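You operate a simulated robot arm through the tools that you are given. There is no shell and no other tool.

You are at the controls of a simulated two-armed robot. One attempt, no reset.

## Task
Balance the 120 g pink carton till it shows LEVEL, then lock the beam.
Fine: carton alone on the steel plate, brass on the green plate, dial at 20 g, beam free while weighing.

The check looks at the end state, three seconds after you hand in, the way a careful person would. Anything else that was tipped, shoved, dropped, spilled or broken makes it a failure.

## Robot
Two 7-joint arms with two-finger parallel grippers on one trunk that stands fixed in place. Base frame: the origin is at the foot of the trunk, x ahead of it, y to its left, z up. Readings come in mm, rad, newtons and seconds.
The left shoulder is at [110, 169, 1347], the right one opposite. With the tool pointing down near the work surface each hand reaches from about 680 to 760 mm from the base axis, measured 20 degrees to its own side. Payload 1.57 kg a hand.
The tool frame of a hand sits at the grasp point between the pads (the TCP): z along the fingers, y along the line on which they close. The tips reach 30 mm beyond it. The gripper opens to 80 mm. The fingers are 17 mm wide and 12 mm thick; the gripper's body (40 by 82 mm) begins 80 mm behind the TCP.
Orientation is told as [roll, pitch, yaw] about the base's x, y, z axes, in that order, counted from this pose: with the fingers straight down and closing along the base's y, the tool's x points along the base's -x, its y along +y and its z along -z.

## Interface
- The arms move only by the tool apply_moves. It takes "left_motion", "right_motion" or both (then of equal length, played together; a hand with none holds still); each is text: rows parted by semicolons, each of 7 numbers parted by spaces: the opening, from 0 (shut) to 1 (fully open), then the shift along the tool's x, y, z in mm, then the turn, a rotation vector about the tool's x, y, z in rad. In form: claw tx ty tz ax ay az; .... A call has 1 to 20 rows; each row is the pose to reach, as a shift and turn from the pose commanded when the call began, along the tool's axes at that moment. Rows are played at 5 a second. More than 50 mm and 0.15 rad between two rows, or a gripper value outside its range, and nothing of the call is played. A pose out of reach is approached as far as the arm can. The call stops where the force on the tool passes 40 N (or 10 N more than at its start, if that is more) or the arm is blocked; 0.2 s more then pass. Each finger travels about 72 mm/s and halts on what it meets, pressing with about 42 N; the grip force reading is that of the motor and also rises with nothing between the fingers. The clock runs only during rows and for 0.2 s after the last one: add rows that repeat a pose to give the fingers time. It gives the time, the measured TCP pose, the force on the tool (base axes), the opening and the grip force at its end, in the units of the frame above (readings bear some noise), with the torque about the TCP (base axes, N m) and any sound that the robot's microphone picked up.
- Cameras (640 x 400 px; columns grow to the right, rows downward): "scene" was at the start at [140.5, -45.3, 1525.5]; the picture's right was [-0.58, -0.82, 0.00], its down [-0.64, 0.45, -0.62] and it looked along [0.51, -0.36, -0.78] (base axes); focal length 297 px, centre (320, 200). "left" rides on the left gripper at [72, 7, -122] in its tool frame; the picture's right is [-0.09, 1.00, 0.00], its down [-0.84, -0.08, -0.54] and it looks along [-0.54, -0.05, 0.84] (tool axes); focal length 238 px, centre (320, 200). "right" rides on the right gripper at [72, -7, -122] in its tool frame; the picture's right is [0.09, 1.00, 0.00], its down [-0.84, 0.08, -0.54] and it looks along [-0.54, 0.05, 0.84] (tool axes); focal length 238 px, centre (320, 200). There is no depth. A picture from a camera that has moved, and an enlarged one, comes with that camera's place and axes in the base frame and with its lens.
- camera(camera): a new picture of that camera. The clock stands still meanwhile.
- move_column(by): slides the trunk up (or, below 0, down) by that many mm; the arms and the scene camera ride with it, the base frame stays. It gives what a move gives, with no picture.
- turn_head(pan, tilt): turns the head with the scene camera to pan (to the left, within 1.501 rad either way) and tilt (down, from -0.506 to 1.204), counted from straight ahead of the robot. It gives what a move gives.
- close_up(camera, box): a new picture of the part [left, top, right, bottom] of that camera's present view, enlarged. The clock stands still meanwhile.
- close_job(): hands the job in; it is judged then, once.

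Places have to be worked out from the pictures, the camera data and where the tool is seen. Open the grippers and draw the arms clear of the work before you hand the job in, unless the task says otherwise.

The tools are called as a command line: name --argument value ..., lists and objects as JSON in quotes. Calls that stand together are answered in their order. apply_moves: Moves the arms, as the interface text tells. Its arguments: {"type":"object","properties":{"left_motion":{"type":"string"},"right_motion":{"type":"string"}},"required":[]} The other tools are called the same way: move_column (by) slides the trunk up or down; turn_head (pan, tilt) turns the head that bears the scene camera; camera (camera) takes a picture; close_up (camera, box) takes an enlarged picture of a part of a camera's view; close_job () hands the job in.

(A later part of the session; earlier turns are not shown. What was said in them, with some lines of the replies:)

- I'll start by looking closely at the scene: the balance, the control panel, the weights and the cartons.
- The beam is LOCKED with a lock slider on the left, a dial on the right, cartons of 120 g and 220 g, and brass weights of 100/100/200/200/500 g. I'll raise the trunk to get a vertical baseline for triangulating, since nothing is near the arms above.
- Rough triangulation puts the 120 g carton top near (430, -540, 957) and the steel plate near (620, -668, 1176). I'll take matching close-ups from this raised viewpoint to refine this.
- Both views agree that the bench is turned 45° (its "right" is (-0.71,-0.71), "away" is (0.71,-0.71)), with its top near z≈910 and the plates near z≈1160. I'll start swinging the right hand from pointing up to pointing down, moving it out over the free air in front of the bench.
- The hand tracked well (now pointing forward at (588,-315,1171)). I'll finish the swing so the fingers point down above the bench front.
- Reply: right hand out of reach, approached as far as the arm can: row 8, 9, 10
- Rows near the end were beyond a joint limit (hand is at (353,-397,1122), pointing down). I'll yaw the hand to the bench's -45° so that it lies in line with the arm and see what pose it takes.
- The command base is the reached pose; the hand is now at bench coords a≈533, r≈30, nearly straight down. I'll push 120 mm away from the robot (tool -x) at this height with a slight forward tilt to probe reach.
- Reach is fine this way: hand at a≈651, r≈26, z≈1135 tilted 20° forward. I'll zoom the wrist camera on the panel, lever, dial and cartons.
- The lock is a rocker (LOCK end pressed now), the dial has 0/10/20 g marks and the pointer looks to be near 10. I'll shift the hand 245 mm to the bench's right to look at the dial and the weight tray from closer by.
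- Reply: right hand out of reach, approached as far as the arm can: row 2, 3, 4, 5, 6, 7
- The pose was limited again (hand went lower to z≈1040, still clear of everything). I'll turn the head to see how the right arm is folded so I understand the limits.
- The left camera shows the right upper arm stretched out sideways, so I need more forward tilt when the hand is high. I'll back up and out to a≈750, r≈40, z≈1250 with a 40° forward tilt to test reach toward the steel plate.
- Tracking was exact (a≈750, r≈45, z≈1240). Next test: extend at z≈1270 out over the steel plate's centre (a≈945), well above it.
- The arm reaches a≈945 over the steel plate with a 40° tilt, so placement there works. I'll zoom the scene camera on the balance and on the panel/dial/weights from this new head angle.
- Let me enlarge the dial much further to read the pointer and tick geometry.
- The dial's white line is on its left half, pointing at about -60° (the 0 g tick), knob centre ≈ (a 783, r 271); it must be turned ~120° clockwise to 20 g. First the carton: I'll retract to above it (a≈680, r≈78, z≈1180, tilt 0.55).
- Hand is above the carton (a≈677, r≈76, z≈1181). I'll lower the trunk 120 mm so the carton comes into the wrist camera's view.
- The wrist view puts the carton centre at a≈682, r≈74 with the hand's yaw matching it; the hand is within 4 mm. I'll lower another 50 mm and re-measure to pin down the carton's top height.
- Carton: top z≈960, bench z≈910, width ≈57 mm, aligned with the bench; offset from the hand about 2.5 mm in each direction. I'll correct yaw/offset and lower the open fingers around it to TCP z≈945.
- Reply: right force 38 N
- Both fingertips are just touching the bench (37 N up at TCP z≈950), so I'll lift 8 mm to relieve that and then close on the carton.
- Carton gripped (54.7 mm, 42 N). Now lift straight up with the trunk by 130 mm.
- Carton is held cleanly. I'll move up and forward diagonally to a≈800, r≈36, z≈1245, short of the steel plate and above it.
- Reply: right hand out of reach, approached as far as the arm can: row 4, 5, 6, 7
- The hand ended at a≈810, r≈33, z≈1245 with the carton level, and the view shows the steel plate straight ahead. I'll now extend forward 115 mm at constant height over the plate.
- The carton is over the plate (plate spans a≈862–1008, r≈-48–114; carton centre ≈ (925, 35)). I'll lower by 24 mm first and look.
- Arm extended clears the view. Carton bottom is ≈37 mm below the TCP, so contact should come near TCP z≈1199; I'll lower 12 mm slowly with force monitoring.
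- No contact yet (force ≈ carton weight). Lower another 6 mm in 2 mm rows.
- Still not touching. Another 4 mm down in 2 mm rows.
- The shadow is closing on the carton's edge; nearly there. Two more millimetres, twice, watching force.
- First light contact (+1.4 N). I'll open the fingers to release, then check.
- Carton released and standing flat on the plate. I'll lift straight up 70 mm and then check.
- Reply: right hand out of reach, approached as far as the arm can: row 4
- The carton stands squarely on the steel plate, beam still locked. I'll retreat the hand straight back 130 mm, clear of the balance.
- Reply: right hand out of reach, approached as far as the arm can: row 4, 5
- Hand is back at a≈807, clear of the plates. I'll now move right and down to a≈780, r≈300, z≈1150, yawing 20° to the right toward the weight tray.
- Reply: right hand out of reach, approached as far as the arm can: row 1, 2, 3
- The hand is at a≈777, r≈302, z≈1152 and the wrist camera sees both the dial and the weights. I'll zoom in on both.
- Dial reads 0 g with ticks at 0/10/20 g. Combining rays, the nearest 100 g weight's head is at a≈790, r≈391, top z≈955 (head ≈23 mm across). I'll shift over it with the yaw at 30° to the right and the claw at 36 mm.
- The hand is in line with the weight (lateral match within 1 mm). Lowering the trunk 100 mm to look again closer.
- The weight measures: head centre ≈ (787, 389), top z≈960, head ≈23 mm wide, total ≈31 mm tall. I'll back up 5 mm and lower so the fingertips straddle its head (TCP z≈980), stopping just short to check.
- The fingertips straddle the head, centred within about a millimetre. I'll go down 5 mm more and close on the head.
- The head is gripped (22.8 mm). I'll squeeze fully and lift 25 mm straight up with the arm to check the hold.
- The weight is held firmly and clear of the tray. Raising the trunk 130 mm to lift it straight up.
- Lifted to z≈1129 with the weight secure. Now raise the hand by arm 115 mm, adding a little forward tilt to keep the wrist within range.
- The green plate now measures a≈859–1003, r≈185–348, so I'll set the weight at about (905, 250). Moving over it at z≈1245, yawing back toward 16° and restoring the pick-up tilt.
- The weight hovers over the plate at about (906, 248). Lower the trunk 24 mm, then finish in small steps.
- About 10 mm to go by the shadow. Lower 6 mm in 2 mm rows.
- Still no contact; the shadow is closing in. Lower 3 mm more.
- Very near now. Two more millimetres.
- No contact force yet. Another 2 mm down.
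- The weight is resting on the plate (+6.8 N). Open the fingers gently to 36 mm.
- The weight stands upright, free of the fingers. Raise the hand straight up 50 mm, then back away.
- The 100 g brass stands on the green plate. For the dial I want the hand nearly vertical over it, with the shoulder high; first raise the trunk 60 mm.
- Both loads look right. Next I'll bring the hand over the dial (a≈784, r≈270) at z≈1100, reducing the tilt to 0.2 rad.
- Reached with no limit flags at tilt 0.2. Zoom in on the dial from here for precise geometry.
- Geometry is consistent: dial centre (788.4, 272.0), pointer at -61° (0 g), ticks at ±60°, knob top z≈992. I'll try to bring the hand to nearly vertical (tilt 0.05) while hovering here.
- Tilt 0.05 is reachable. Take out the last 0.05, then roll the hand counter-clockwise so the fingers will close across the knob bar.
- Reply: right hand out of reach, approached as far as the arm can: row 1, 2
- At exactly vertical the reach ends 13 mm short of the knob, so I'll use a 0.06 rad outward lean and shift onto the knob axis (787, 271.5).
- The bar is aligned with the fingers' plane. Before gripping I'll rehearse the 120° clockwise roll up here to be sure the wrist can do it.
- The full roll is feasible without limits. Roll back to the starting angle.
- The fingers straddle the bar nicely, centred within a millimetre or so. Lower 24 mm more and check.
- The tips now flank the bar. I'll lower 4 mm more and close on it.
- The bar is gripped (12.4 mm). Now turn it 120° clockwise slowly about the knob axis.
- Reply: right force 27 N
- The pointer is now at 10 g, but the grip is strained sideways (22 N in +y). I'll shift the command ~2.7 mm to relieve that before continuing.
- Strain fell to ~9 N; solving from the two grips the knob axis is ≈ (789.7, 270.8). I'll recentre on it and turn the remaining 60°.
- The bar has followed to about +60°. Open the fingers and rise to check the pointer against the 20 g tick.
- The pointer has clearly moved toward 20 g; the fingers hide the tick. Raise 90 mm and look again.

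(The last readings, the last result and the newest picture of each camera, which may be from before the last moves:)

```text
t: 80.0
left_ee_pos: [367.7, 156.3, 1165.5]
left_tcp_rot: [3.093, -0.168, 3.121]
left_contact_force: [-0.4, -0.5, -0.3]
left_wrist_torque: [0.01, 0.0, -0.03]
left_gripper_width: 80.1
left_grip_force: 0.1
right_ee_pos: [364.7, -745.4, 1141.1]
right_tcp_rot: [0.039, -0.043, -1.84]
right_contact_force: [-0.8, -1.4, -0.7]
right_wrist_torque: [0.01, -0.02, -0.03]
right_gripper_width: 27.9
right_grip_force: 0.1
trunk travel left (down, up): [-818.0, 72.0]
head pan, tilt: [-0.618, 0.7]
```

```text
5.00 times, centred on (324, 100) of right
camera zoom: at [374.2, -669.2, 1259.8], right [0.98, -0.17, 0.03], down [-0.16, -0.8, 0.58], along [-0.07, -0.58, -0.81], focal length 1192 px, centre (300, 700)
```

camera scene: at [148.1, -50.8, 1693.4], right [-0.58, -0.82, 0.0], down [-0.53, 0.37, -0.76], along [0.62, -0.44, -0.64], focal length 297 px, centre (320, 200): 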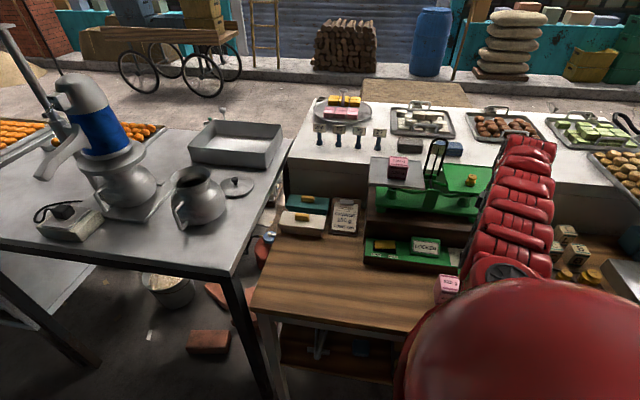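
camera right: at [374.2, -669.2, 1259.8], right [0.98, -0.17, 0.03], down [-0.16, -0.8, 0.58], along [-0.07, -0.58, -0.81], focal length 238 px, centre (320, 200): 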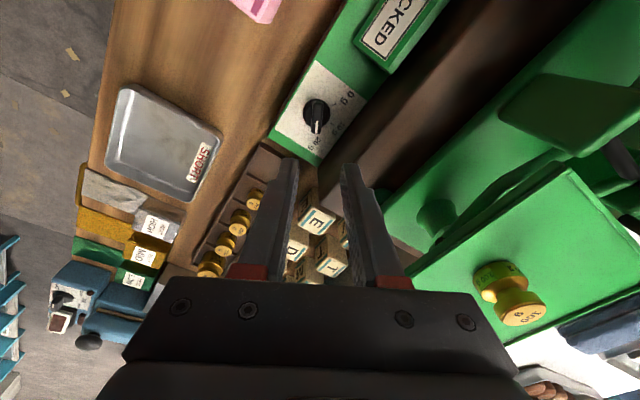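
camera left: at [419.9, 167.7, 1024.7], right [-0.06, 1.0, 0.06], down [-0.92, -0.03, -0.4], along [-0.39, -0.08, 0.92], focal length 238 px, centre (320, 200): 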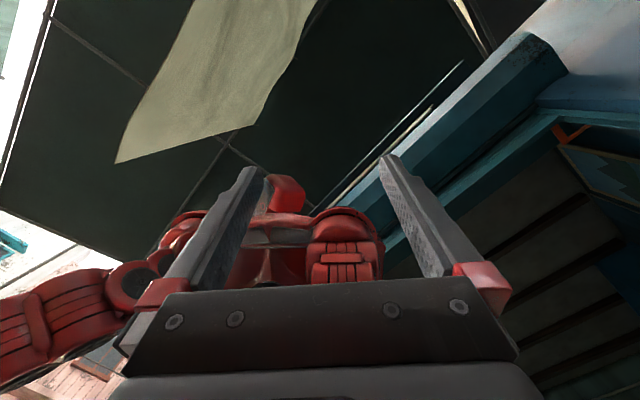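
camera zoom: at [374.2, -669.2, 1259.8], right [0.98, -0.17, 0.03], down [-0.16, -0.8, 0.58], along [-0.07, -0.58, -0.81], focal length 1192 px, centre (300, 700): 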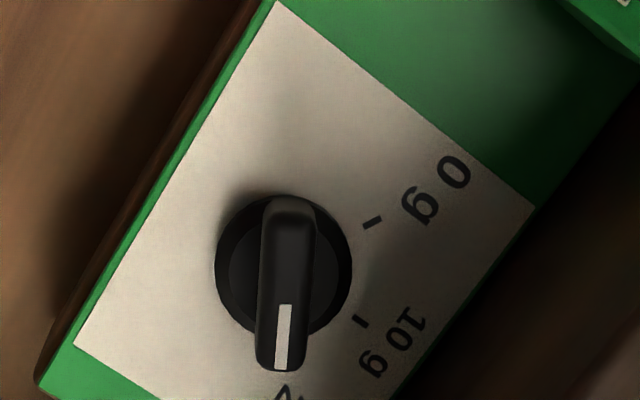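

Zoom slightly lower to see the 20 g tick as well.

close_up --camera "right" --box '[260, 80, 388, 160]'

close_up --camera "right" --box '[400, 200, 640, 350]'

camera --camera "scene"

```text
5.00 times, centred on (324, 120) of right
camera zoom: at [374.2, -669.2, 1259.8], right [0.98, -0.17, 0.03], down [-0.16, -0.8, 0.58], along [-0.07, -0.58, -0.81], focal length 1192 px, centre (300, 600)
```

zoom: 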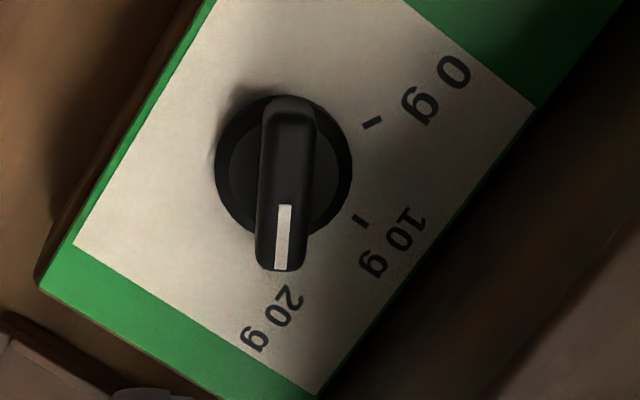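

```text
2.67 times, centred on (520, 275) of right
camera zoom: at [374.2, -669.2, 1259.8], right [0.98, -0.17, 0.03], down [-0.16, -0.8, 0.58], along [-0.07, -0.58, -0.81], focal length 636 px, centre (-213, 0)
```

zoom: 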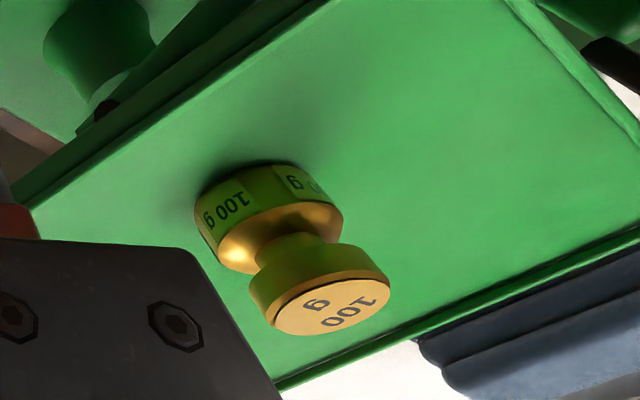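

```text
taken
camera scene: at [148.3, -50.9, 1699.3], right [-0.58, -0.82, 0.0], down [-0.53, 0.37, -0.76], along [0.62, -0.44, -0.64], focal length 297 px, centre (320, 200)
```

scene: 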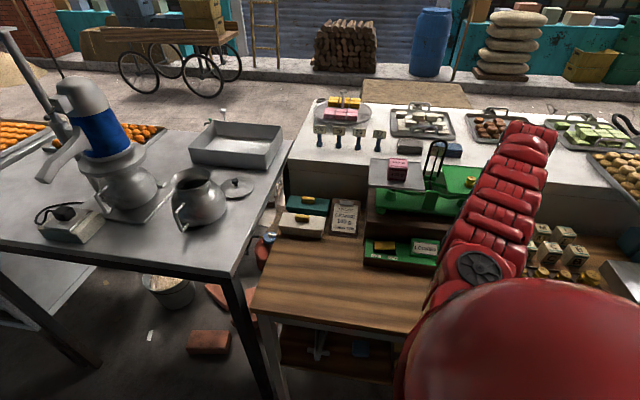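

The pointer computes to ≈57–58° and covers the 20 g tick from this side; I'll roll the hand back so the wrist camera sees the tick directly.

apply_moves --right_motion "0.35 0 0 0 0 0 -0.13; 0.35 0 0 0 0 0 -0.26; 0.35 0 0 0 0 0 -0.39; 0.35 0 0 0 0 0 -0.52; 0.35 0 0 0 0 0 -0.65; 0.35 0 0 0 0 0 -0.78; 0.35 0 0 0 0 0 -0.92; 0.35 0 0 0 0 0 -1.05; 0.35 0 0 0 0 0 -1.05"

close_up --camera "right" --box '[260, 50, 388, 130]'

camera --camera "right"

```text
t: 82.0
left_ee_pos: [368.1, 157.9, 1164.8]
left_tcp_rot: [3.092, -0.167, 3.118]
left_contact_force: [0.2, -0.2, -0.2]
left_wrist_torque: [-0.03, 0.03, 0.02]
left_gripper_width: 79.9
left_grip_force: 0.1
right_ee_pos: [364.5, -746.8, 1141.9]
right_tcp_rot: [-0.018, -0.056, -0.786]
right_contact_force: [-0.1, -0.3, -0.8]
right_wrist_torque: [0.0, -0.02, 0.03]
right_gripper_width: 28.0
right_grip_force: 0.0
trunk travel left (down, up): [-818.0, 72.0]
head pan, tilt: [-0.618, 0.7]
```

```text
5.00 times, centred on (324, 90) of right
camera zoom: at [306.5, -694.6, 1260.1], right [0.64, 0.77, -0.02], down [0.63, -0.51, 0.59], along [0.44, -0.39, -0.81], focal length 1192 px, centre (300, 750)
```

zoom: 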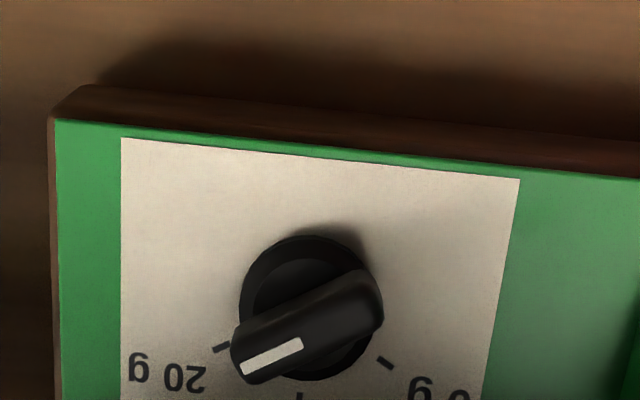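

```text
taken
camera right: at [306.5, -694.6, 1260.1], right [0.64, 0.77, -0.02], down [0.63, -0.51, 0.59], along [0.44, -0.39, -0.81], focal length 238 px, centre (320, 200)
```

right: 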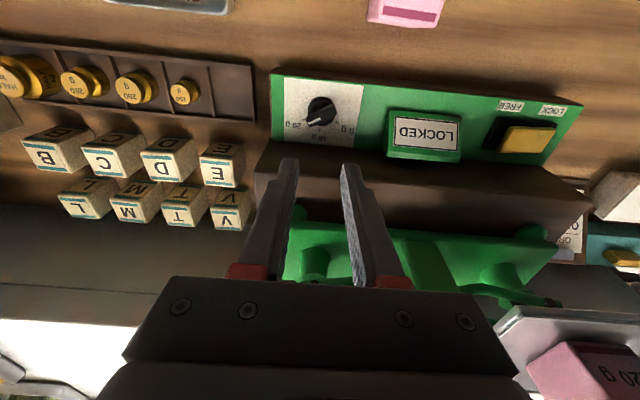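

The pointer now lines up with the 20 g tick (≈60°). Next, the rocker: zoom in on it for its position and shape.

close_up --camera "right" --box '[470, 80, 598, 160]'

close_up --camera "scene" --box '[352, 225, 448, 285]'

```text
5.00 times, centred on (534, 120) of right
camera zoom: at [306.5, -694.6, 1260.1], right [0.64, 0.77, -0.02], down [0.63, -0.51, 0.59], along [0.44, -0.39, -0.81], focal length 1192 px, centre (-750, 600)
```

zoom: 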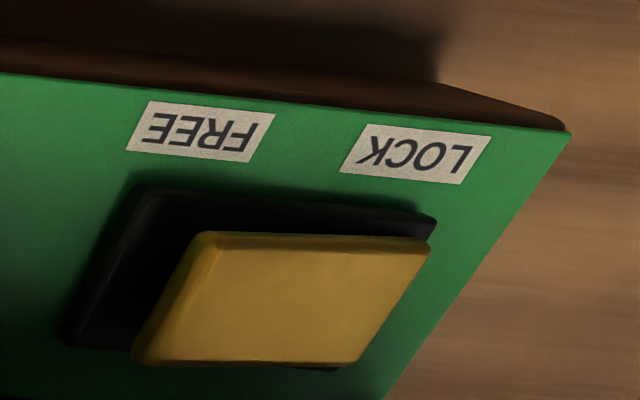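

```text
6.67 times, centred on (400, 255) of scene
camera zoom: at [148.2, -50.8, 1699.4], right [-0.58, -0.82, 0.0], down [-0.53, 0.37, -0.76], along [0.62, -0.44, -0.64], focal length 1981 px, centre (-213, -167)
```

zoom: 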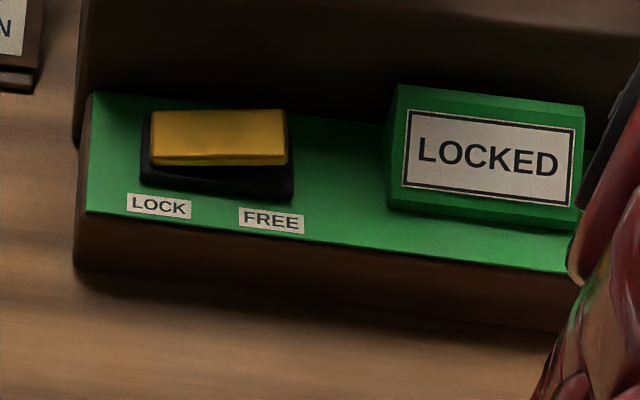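

Rocker base spans r≈-7–66, a≈775–814, with its FREE end (r≈52) raised. I'll close the fingers and move the hand over that end at a safe height, tilt 0.35.

apply_moves --right_motion "0.2 1.1 36.3 1.9 -0.003 -0.049 0; 0.1 2.2 72.7 3.9 -0.006 -0.098 0; 0 3.4 109 5.8 -0.009 -0.147 0; 0 4.5 145.3 7.7 -0.012 -0.196 0; 0 5.6 181.7 9.7 -0.015 -0.245 0; 0 6.7 218 11.6 -0.018 -0.294 0; 0 6.7 218 11.6 -0.018 -0.294 0"

camera --camera "right"

camera --camera "scene"

```text
t: 83.7
left_ee_pos: [367.8, 156.2, 1165.1]
left_tcp_rot: [3.091, -0.167, 3.118]
left_contact_force: [0.7, -0.1, 0.2]
left_wrist_torque: [-0.01, 0.03, 0.05]
left_gripper_width: 79.8
left_grip_force: 0.0
right_ee_pos: [514.0, -588.1, 1126.7]
right_tcp_rot: [-0.002, -0.35, -0.783]
right_contact_force: [-0.1, 0.6, 0.5]
right_wrist_torque: [-0.03, 0.01, 0.0]
right_gripper_width: 0.0
right_grip_force: 21.9
trunk travel left (down, up): [-818.0, 72.0]
head pan, tilt: [-0.618, 0.7]
```

```text
taken
camera right: at [431.8, -517.0, 1217.3], right [0.64, 0.77, -0.03], down [0.48, -0.37, 0.8], along [0.6, -0.53, -0.6], focal length 238 px, centre (320, 200)
```

right: 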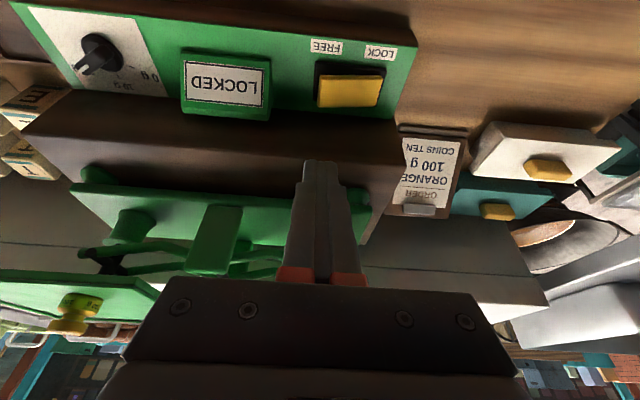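

```text
taken
camera scene: at [147.7, -51.5, 1699.4], right [-0.58, -0.82, 0.0], down [-0.52, 0.37, -0.76], along [0.62, -0.44, -0.64], focal length 297 px, centre (320, 200)
```

scene: 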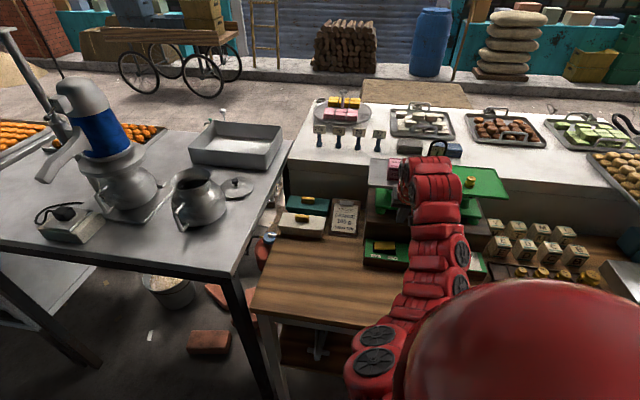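

Hand at a≈779, r≈52, z≈1127 with fingers shut. Zoom to place the rocker's raised end precisely.

close_up --camera "right" --box '[280, 20, 440, 120]'

```text
4.00 times, centred on (360, 70) of right
camera zoom: at [431.8, -517.0, 1217.3], right [0.64, 0.77, -0.03], down [0.48, -0.37, 0.8], along [0.6, -0.53, -0.6], focal length 953 px, centre (160, 720)
```

zoom: 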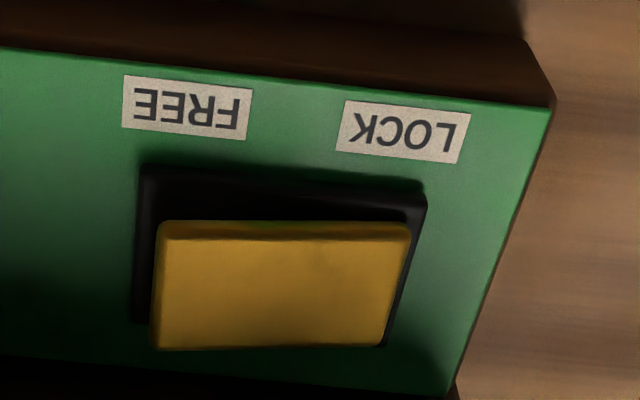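

The yellow plate spans a≈775–805, r≈-2–58, pivot near r≈28. I'll lower the closed tips to ~20 mm above its FREE end at (790, 54).

apply_moves --right_motion "0 5.8 -0.5 24.5 0 0 0; 0 11.7 -1 49 0 0 0; 0 17.5 -1.6 73.4 0 0 0; 0 17.5 -1.6 73.4 0 0 0"

camera --camera "right"

close_up --camera "scene" --box '[340, 200, 500, 300]'

```text
t: 84.7
left_ee_pos: [367.9, 156.9, 1164.8]
left_tcp_rot: [3.092, -0.168, 3.121]
left_contact_force: [0.7, 0.7, 0.8]
left_wrist_torque: [-0.01, 0.01, 0.03]
left_gripper_width: 79.9
left_grip_force: 0.1
right_ee_pos: [517.9, -595.6, 1048.8]
right_tcp_rot: [-0.002, -0.352, -0.786]
right_contact_force: [-0.3, -0.3, 0.5]
right_wrist_torque: [-0.01, 0.02, 0.0]
right_gripper_width: 0.1
right_grip_force: 21.4
trunk travel left (down, up): [-818.0, 72.0]
head pan, tilt: [-0.618, 0.7]
```

```text
taken
camera right: at [435.4, -523.6, 1139.5], right [0.64, 0.77, -0.03], down [0.48, -0.37, 0.8], along [0.6, -0.53, -0.6], focal length 238 px, centre (320, 200)
```

right: 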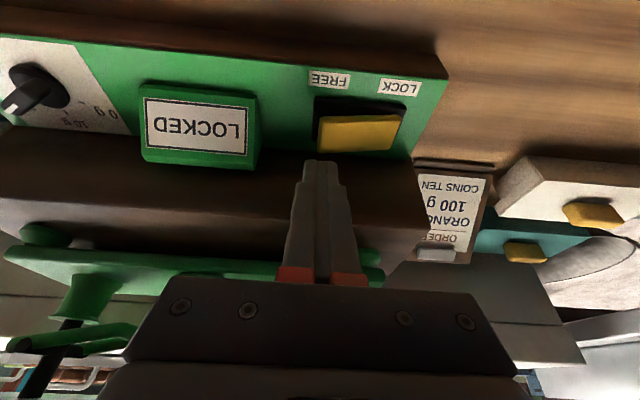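

```text
4.00 times, centred on (420, 250) of scene
camera zoom: at [148.0, -50.7, 1699.4], right [-0.58, -0.82, 0.0], down [-0.53, 0.37, -0.76], along [0.62, -0.44, -0.64], focal length 1188 px, centre (-80, 0)
```

zoom: 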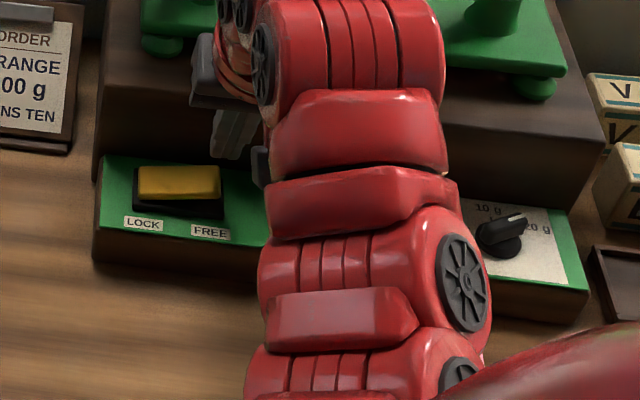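

Positioned above the FREE end. Descend in 3 mm steps for 24 mm, watching the force.

apply_moves --right_motion "0 1 0 2.8 0 0 0; 0 2.1 0 5.6 0 0 0; 0 3.1 0 8.5 0 0 0; 0 4.1 0 11.3 0 0 0; 0 5.1 0 14.1 0 0 0; 0 6.2 0 16.9 0 0 0; 0 7.2 0 19.7 0 0 0; 0 8.2 0 22.5 0 0 0"

camera --camera "right"

```text
t: 86.5
left_ee_pos: [367.1, 156.6, 1164.8]
left_tcp_rot: [3.094, -0.168, 3.12]
left_contact_force: [0.4, 1.1, 0.5]
left_wrist_torque: [0.0, 0.02, -0.01]
left_gripper_width: 80.2
left_grip_force: 0.1
right_ee_pos: [519.6, -595.5, 1027.3]
right_tcp_rot: [-0.002, -0.349, -0.785]
right_contact_force: [0.0, 0.4, 0.8]
right_wrist_torque: [-0.03, 0.03, -0.01]
right_gripper_width: 0.1
right_grip_force: 21.4
trunk travel left (down, up): [-818.0, 72.0]
head pan, tilt: [-0.618, 0.7]
```

```text
taken
camera right: at [437.8, -523.4, 1116.2], right [0.64, 0.77, -0.03], down [0.48, -0.37, 0.8], along [0.6, -0.53, -0.6], focal length 238 px, centre (320, 200)
```

right: 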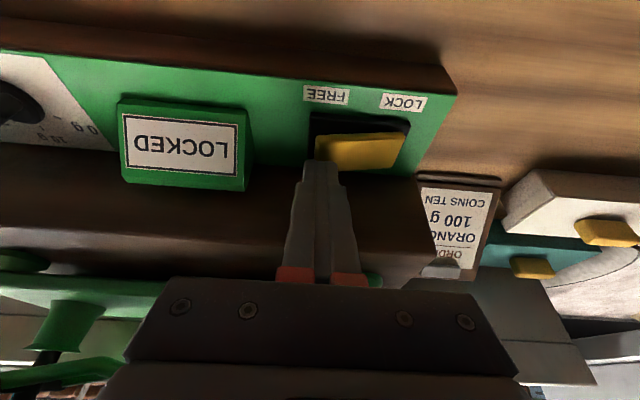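

No contact yet. Continue down 10 mm in 2.5 mm rows.

apply_moves --right_motion "0 0.9 0 2.3 0 0 0; 0 1.7 0 4.7 0 0 0; 0 2.6 0 7 0 0 0; 0 3.4 0 9.4 0 0 0; 0 3.4 0 9.4 0 0 0"

camera --camera "right"

close_up --camera "right" --box '[240, 70, 440, 195]'

```text
t: 87.7
left_ee_pos: [368.0, 156.6, 1164.1]
left_tcp_rot: [3.093, -0.168, 3.118]
left_contact_force: [0.0, -0.7, -0.1]
left_wrist_torque: [-0.01, 0.03, 0.01]
left_gripper_width: 79.9
left_grip_force: 0.1
right_ee_pos: [520.3, -594.6, 1014.7]
right_tcp_rot: [-0.001, -0.35, -0.782]
right_contact_force: [0.3, 0.3, -0.2]
right_wrist_torque: [0.03, -0.04, 0.0]
right_gripper_width: 0.1
right_grip_force: 21.2
trunk travel left (down, up): [-818.0, 72.0]
head pan, tilt: [-0.618, 0.7]
```

```text
taken
camera right: at [438.1, -523.3, 1106.1], right [0.64, 0.77, -0.03], down [0.48, -0.37, 0.8], along [0.6, -0.53, -0.6], focal length 238 px, centre (320, 200)
```

right: 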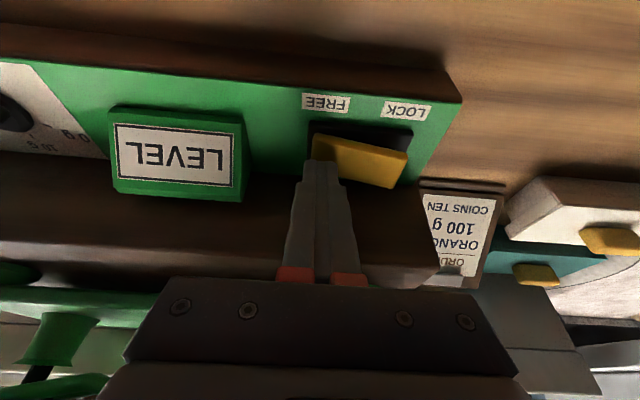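

```text
3.20 times, centred on (340, 132) of right
camera zoom: at [438.1, -523.3, 1106.1], right [0.64, 0.77, -0.03], down [0.48, -0.37, 0.8], along [0.6, -0.53, -0.6], focal length 763 px, centre (256, 416)
```

zoom: 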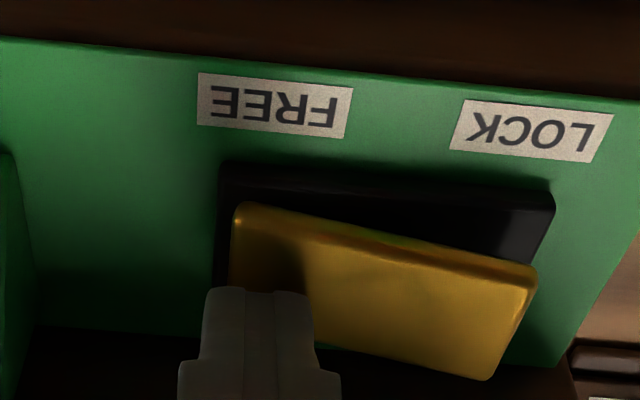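

The rocker flipped to FREE and the display reads LEVEL. I'll lift the fingers 40 mm clear and wait a few seconds to see that it stays LEVEL.

apply_moves --right_motion "0 -4.6 0 -12.5 0 0 0; 0 -9.1 0 -25 0 0 0; 0 -13.7 0 -37.6 0 0 0; 0 -13.7 0 -37.6 0 0 0; 0 -13.7 0 -37.6 0 0 0; 0 -13.7 0 -37.6 0 0 0; 0 -13.7 0 -37.6 0 0 0; 0 -13.7 0 -37.6 0 0 0; 0 -13.7 0 -37.6 0 0 0; 0 -13.7 0 -37.6 0 0 0; 0 -13.7 0 -37.6 0 0 0; 0 -13.7 0 -37.6 0 0 0; 0 -13.7 0 -37.6 0 0 0; 0 -13.7 0 -37.6 0 0 0; 0 -13.7 0 -37.6 0 0 0; 0 -13.7 0 -37.6 0 0 0; 0 -13.7 0 -37.6 0 0 0; 0 -13.7 0 -37.6 0 0 0; 0 -13.7 0 -37.6 0 0 0; 0 -13.7 0 -37.6 0 0 0"

camera --camera "right"

camera --camera "scene"

```text
t: 91.8
left_ee_pos: [368.2, 157.7, 1164.8]
left_tcp_rot: [3.095, -0.166, 3.118]
left_contact_force: [0.1, 0.9, -0.2]
left_wrist_torque: [0.01, 0.0, -0.01]
left_gripper_width: 80.2
left_grip_force: 0.0
right_ee_pos: [520.9, -594.4, 1057.5]
right_tcp_rot: [-0.001, -0.351, -0.784]
right_contact_force: [0.5, 1.1, -1.1]
right_wrist_torque: [-0.01, -0.01, 0.01]
right_gripper_width: 0.0
right_grip_force: 21.8
trunk travel left (down, up): [-818.0, 72.0]
head pan, tilt: [-0.618, 0.7]
```

```text
taken
camera right: at [439.1, -523.3, 1146.8], right [0.64, 0.77, -0.03], down [0.48, -0.37, 0.8], along [0.6, -0.53, -0.6], focal length 238 px, centre (320, 200)
```

right: 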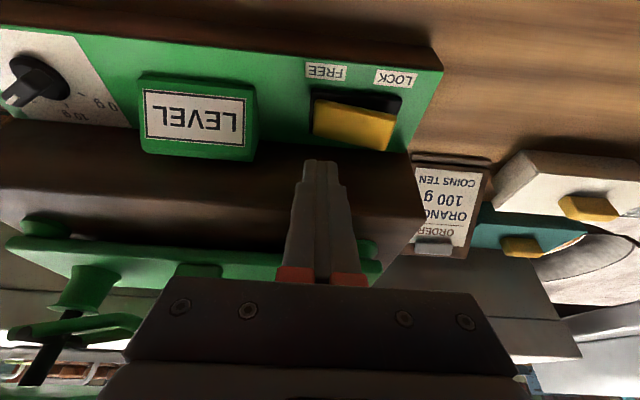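

```text
taken
camera scene: at [148.2, -50.8, 1699.4], right [-0.58, -0.82, 0.0], down [-0.53, 0.37, -0.76], along [0.62, -0.44, -0.64], focal length 297 px, centre (320, 200)
```

scene: 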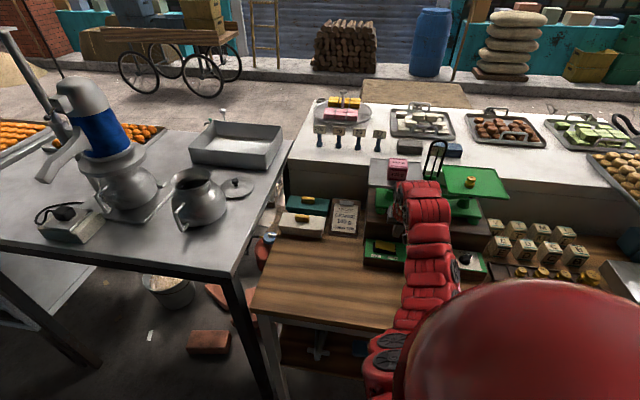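

LEVEL holds steady with the beam free. Now move 53 mm left above the LOCK end, ready to press it.

apply_moves --right_motion "0 0 18 0 0 0 0; 0 0 36 0 0 0 0; 0 0 53 0 0 0 0; 0 0 53 0 0 0 0"

camera --camera "right"

close_up --camera "scene" --box '[340, 130, 532, 250]'

```text
t: 92.8
left_ee_pos: [368.5, 156.8, 1165.2]
left_tcp_rot: [3.094, -0.169, 3.119]
left_contact_force: [-1.0, -0.2, 0.2]
left_wrist_torque: [0.02, 0.01, 0.0]
left_gripper_width: 79.8
left_grip_force: 0.0
right_ee_pos: [557.9, -557.1, 1057.0]
right_tcp_rot: [-0.003, -0.349, -0.785]
right_contact_force: [-0.2, 0.3, 0.1]
right_wrist_torque: [-0.02, 0.04, 0.01]
right_gripper_width: 0.0
right_grip_force: 21.4
trunk travel left (down, up): [-818.0, 72.0]
head pan, tilt: [-0.618, 0.7]
```

```text
taken
camera right: at [476.2, -485.5, 1146.5], right [0.64, 0.77, -0.03], down [0.48, -0.37, 0.8], along [0.6, -0.53, -0.6], focal length 238 px, centre (320, 200)
```

right: 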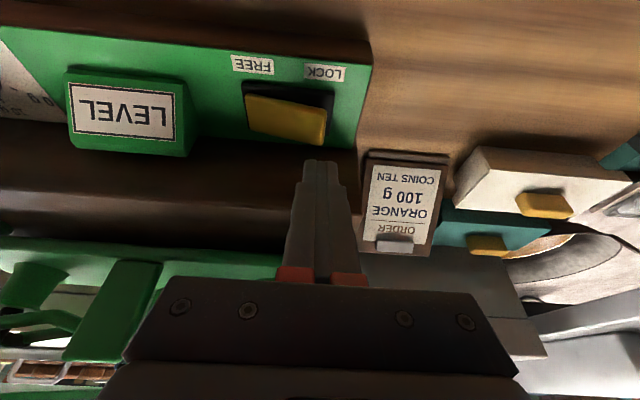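

```text
3.33 times, centred on (436, 190) of scene
camera zoom: at [148.0, -51.0, 1699.4], right [-0.58, -0.82, 0.0], down [-0.53, 0.37, -0.76], along [0.62, -0.44, -0.64], focal length 990 px, centre (-67, 233)
```

zoom: 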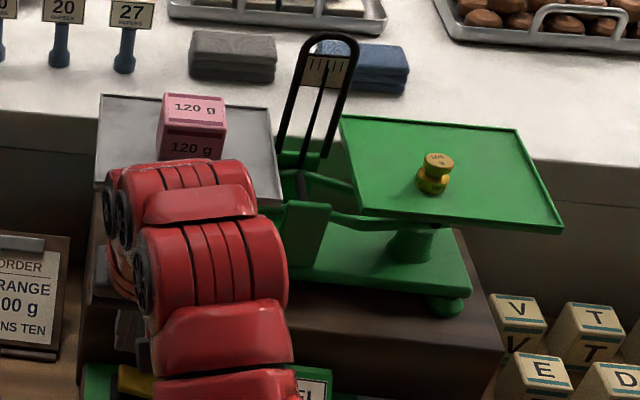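

The needle is centred. Tip is over the LOCK end (shifting 3 mm inward); descend 43 mm, slowing for the last part.

apply_moves --right_motion "0 2.7 -3 7.5 0 0 0; 0 5.5 -3 15 0 0 0; 0 8.2 -3 22.5 0 0 0; 0 9.3 -3 25.4 0 0 0; 0 10.3 -3 28.2 0 0 0; 0 11.3 -3 31 0 0 0; 0 12.3 -3 33.8 0 0 0; 0 13.4 -3 36.6 0 0 0; 0 14.4 -3 39.5 0 0 0; 0 14.7 -3 40.4 0 0 0; 0 14.7 -3 40.4 0 0 0"

camera --camera "right"

close_up --camera "right" --box '[200, 70, 400, 195]'

```text
t: 95.2
left_ee_pos: [367.6, 158.6, 1165.0]
left_tcp_rot: [3.093, -0.167, 3.12]
left_contact_force: [-0.5, -0.4, 0.2]
left_wrist_torque: [0.0, -0.01, 0.01]
left_gripper_width: 80.1
left_grip_force: 0.1
right_ee_pos: [554.0, -562.0, 1013.1]
right_tcp_rot: [0.0, -0.355, -0.785]
right_contact_force: [2.1, -2.7, 10.5]
right_wrist_torque: [-0.22, 0.0, 0.01]
right_gripper_width: 0.0
right_grip_force: 21.5
trunk travel left (down, up): [-818.0, 72.0]
head pan, tilt: [-0.618, 0.7]
```

```text
taken
camera right: at [472.4, -488.1, 1104.3], right [0.64, 0.77, -0.03], down [0.48, -0.37, 0.8], along [0.6, -0.53, -0.6], focal length 238 px, centre (320, 200)
```

right: 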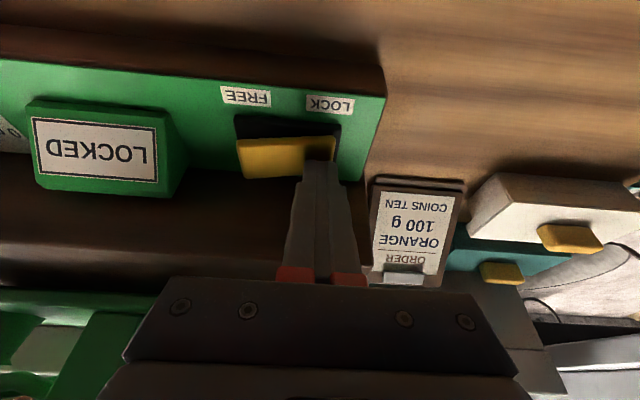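

```text
3.20 times, centred on (300, 132) of right
camera zoom: at [472.4, -488.1, 1104.3], right [0.64, 0.77, -0.03], down [0.48, -0.37, 0.8], along [0.6, -0.53, -0.6], focal length 763 px, centre (384, 416)
```

zoom: 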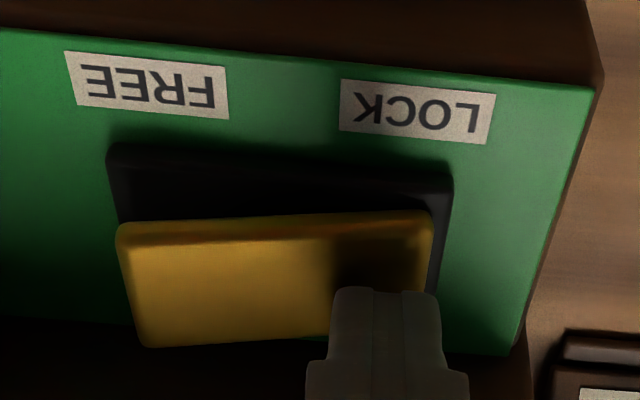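

The display reads LOCKED and the rocker is at LOCK. Lift straight up off it, then back away.

apply_moves --right_motion "0 -3.4 0 -9.4 0 0 0; 0 -10.3 0 -28.2 0 0 0; 0 -20.6 0 -56.4 0 0 0; 0 -27.4 0 -75.2 0 0 0; 0 -27.4 0 -75.2 0 0 0; 0.5 12 0 -89.6 0 0 0; 1 51 0 -104 0 0 0; 1 90 0 -118 0 0 0; 1 90 0 -118 0 0 0"

camera --camera "right"

camera --camera "scene"

```text
t: 97.2
left_ee_pos: [367.6, 156.4, 1166.1]
left_tcp_rot: [3.093, -0.168, 3.118]
left_contact_force: [0.4, 0.8, -0.5]
left_wrist_torque: [0.01, -0.01, -0.01]
left_gripper_width: 79.9
left_grip_force: 0.1
right_ee_pos: [464.4, -472.1, 1091.9]
right_tcp_rot: [-0.001, -0.35, -0.785]
right_contact_force: [-0.9, -0.2, 0.8]
right_wrist_torque: [0.04, 0.0, 0.01]
right_gripper_width: 80.1
right_grip_force: 0.1
trunk travel left (down, up): [-818.0, 72.0]
head pan, tilt: [-0.618, 0.7]
```

```text
taken
camera right: at [382.7, -399.4, 1182.0], right [0.64, 0.77, -0.03], down [0.48, -0.37, 0.8], along [0.6, -0.53, -0.6], focal length 238 px, centre (320, 200)
```

right: 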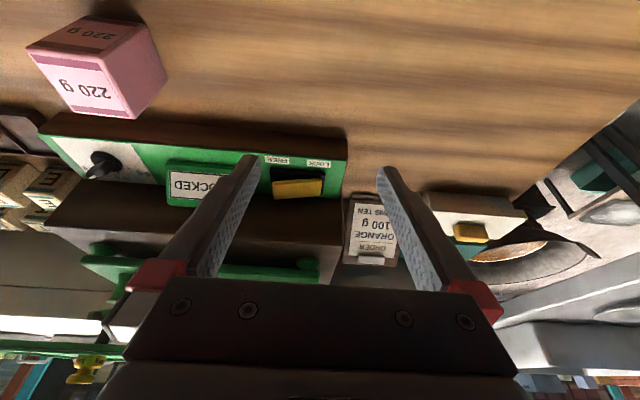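

```text
taken
camera scene: at [148.6, -50.8, 1699.3], right [-0.58, -0.82, 0.0], down [-0.53, 0.37, -0.76], along [0.62, -0.44, -0.64], focal length 297 px, centre (320, 200)
```

scene: 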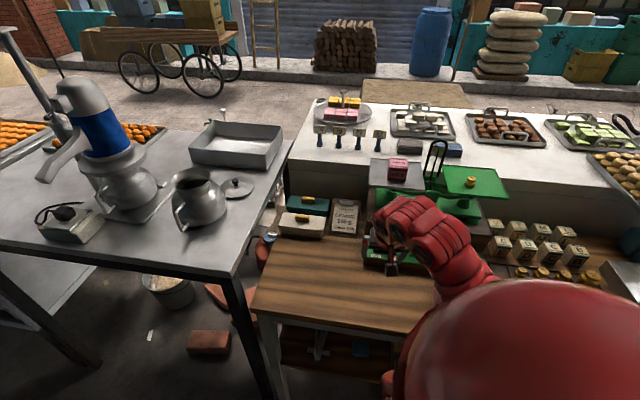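

All looks in place. Draw the hand further back from the bench.

apply_moves --right_motion "1 26 10 -9.4 0 0 0; 1 51.5 20 -18.8 0 0 0; 1 77 30 -28.3 0 0 0; 1 103 40 -37.7 0 0 0; 1 103 40 -37.7 0 0 0"

move_column --by 60

camera --camera "scene"

camera --camera "right"

```text
t: 98.5
left_ee_pos: [368.1, 157.4, 1164.8]
left_tcp_rot: [3.094, -0.168, 3.118]
left_contact_force: [-1.2, -0.7, -0.4]
left_wrist_torque: [-0.02, 0.0, 0.0]
left_gripper_width: 79.7
left_grip_force: 0.1
right_ee_pos: [435.0, -410.4, 1093.4]
right_tcp_rot: [-0.003, -0.35, -0.785]
right_contact_force: [0.9, 0.3, 0.3]
right_wrist_torque: [0.02, -0.01, 0.01]
right_gripper_width: 79.9
right_grip_force: 0.1
right hand out of reach, approached as far as the arm can: row 3, 4, 5
trunk travel left (down, up): [-818.0, 72.0]
head pan, tilt: [-0.618, 0.7]
```

```text
t: 99.5
left_ee_pos: [368.3, 156.6, 1225.7]
left_tcp_rot: [3.094, -0.168, 3.119]
left_contact_force: [0.6, 0.1, 1.3]
left_wrist_torque: [0.02, -0.01, 0.01]
left_gripper_width: 80.0
left_grip_force: 0.1
right_ee_pos: [436.2, -410.0, 1152.8]
right_tcp_rot: [-0.002, -0.35, -0.785]
right_contact_force: [0.0, -0.8, 0.6]
right_wrist_torque: [-0.03, 0.01, 0.0]
right_gripper_width: 80.0
right_grip_force: 0.0
trunk travel left (down, up): [-878.0, 12.0]
head pan, tilt: [-0.618, 0.7]
```

```text
taken
camera scene: at [148.2, -50.8, 1759.3], right [-0.58, -0.82, 0.0], down [-0.53, 0.37, -0.76], along [0.62, -0.44, -0.64], focal length 297 px, centre (320, 200)
```

scene: 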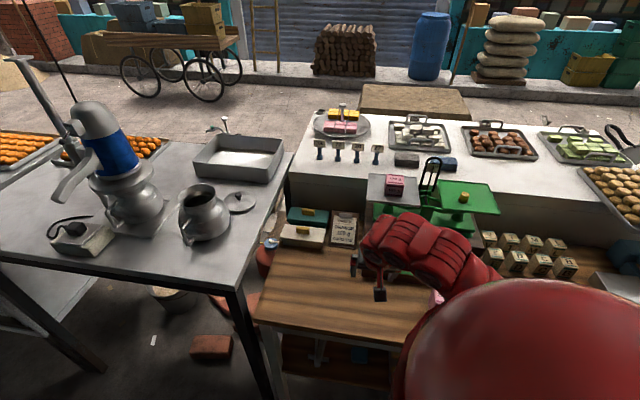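

```text
taken
camera right: at [353.4, -338.5, 1243.2], right [0.64, 0.77, -0.03], down [0.48, -0.37, 0.8], along [0.6, -0.53, -0.6], focal length 238 px, centre (320, 200)
```

right: 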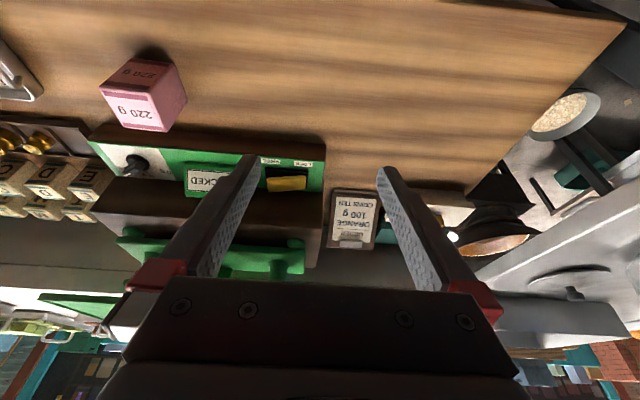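

The arm is clear with grippers open. Final check of the balance, dial, display, tray and cartons with zooms.

close_up --camera "scene" --box '[350, 145, 510, 245]'

close_up --camera "right" --box '[70, 100, 330, 262]'

close_up --camera "right" --box '[90, 130, 186, 190]'

close_up --camera "scene" --box '[440, 210, 640, 335]'

```text
4.00 times, centred on (430, 195) of scene
camera zoom: at [148.2, -50.8, 1759.3], right [-0.58, -0.82, 0.0], down [-0.53, 0.37, -0.76], along [0.62, -0.44, -0.64], focal length 1188 px, centre (-120, 220)
```

zoom: 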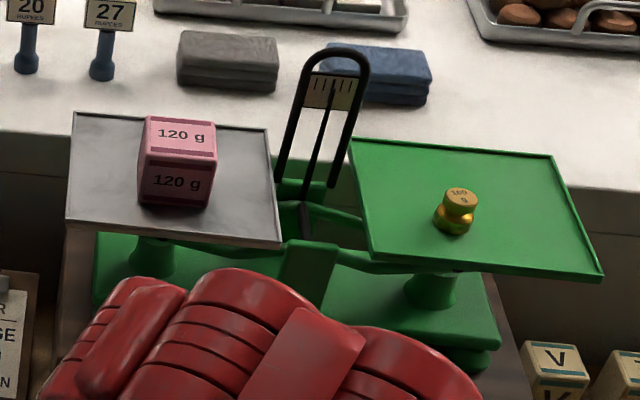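

```text
2.46 times, centred on (200, 181) of right
camera zoom: at [353.4, -338.5, 1243.2], right [0.64, 0.77, -0.03], down [0.48, -0.37, 0.8], along [0.6, -0.53, -0.6], focal length 587 px, centre (615, 247)
```

zoom: 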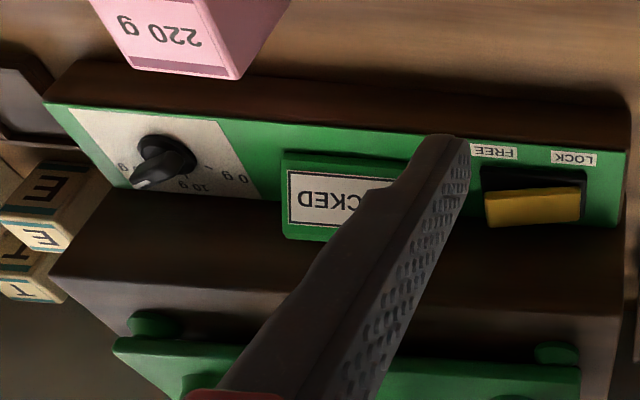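

```text
6.67 times, centred on (138, 160) of right
camera zoom: at [353.4, -338.5, 1243.2], right [0.64, 0.77, -0.03], down [0.48, -0.37, 0.8], along [0.6, -0.53, -0.6], focal length 1589 px, centre (1533, 467)
```

zoom: 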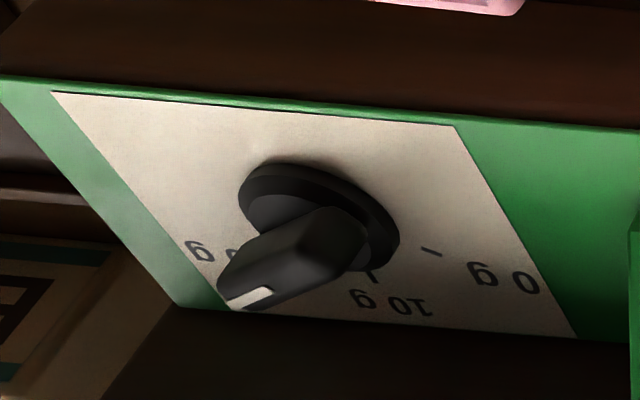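

```text
3.20 times, centred on (540, 272) of scene
camera zoom: at [148.2, -50.8, 1759.3], right [-0.58, -0.82, 0.0], down [-0.53, 0.37, -0.76], along [0.62, -0.44, -0.64], focal length 951 px, centre (-384, -32)
```

zoom: 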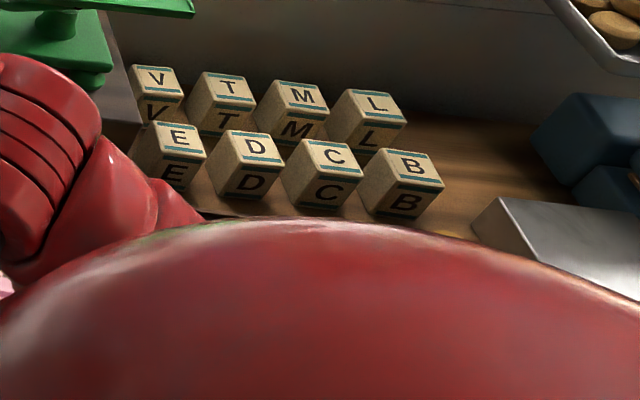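

Everything is in order: the carton is alone on the steel plate, the 100 g brass is on the green plate and the dial is at 20 g. The display showed LEVEL with the beam free and now reads LOCKED. Nothing else was disturbed and both grippers are open and clear, so I'm handing in the job.

close_job

```text
The job is handed in.
```

I weighed the 120 g carton, the display showed LEVEL, and I then locked the beam and handed the job in. I don't have the check's verdict.

- **Load:** the carton stands alone on the steel plate, and one 100 g brass weight stands on the green plate.
- **Dial:** it was at 0 g, so I turned it to 20 g. In the wrist camera views the pointer lines up with the 20 g tick to within a few degrees.
- **Weighing:** I pressed the rocker to FREE. The display read LEVEL and still did about four seconds later, with the hand clear and the needle centred.
- **Locking:** I pressed the rocker back to LOCK, and the display now reads LOCKED.
- **Surroundings:** I saw nothing tipped or moved in the final pictures. My own arm hid the weight tray in the last one. Both grippers are open. The left arm stayed clear throughout, and the right hand hovers about 240 mm above the front of the bench.
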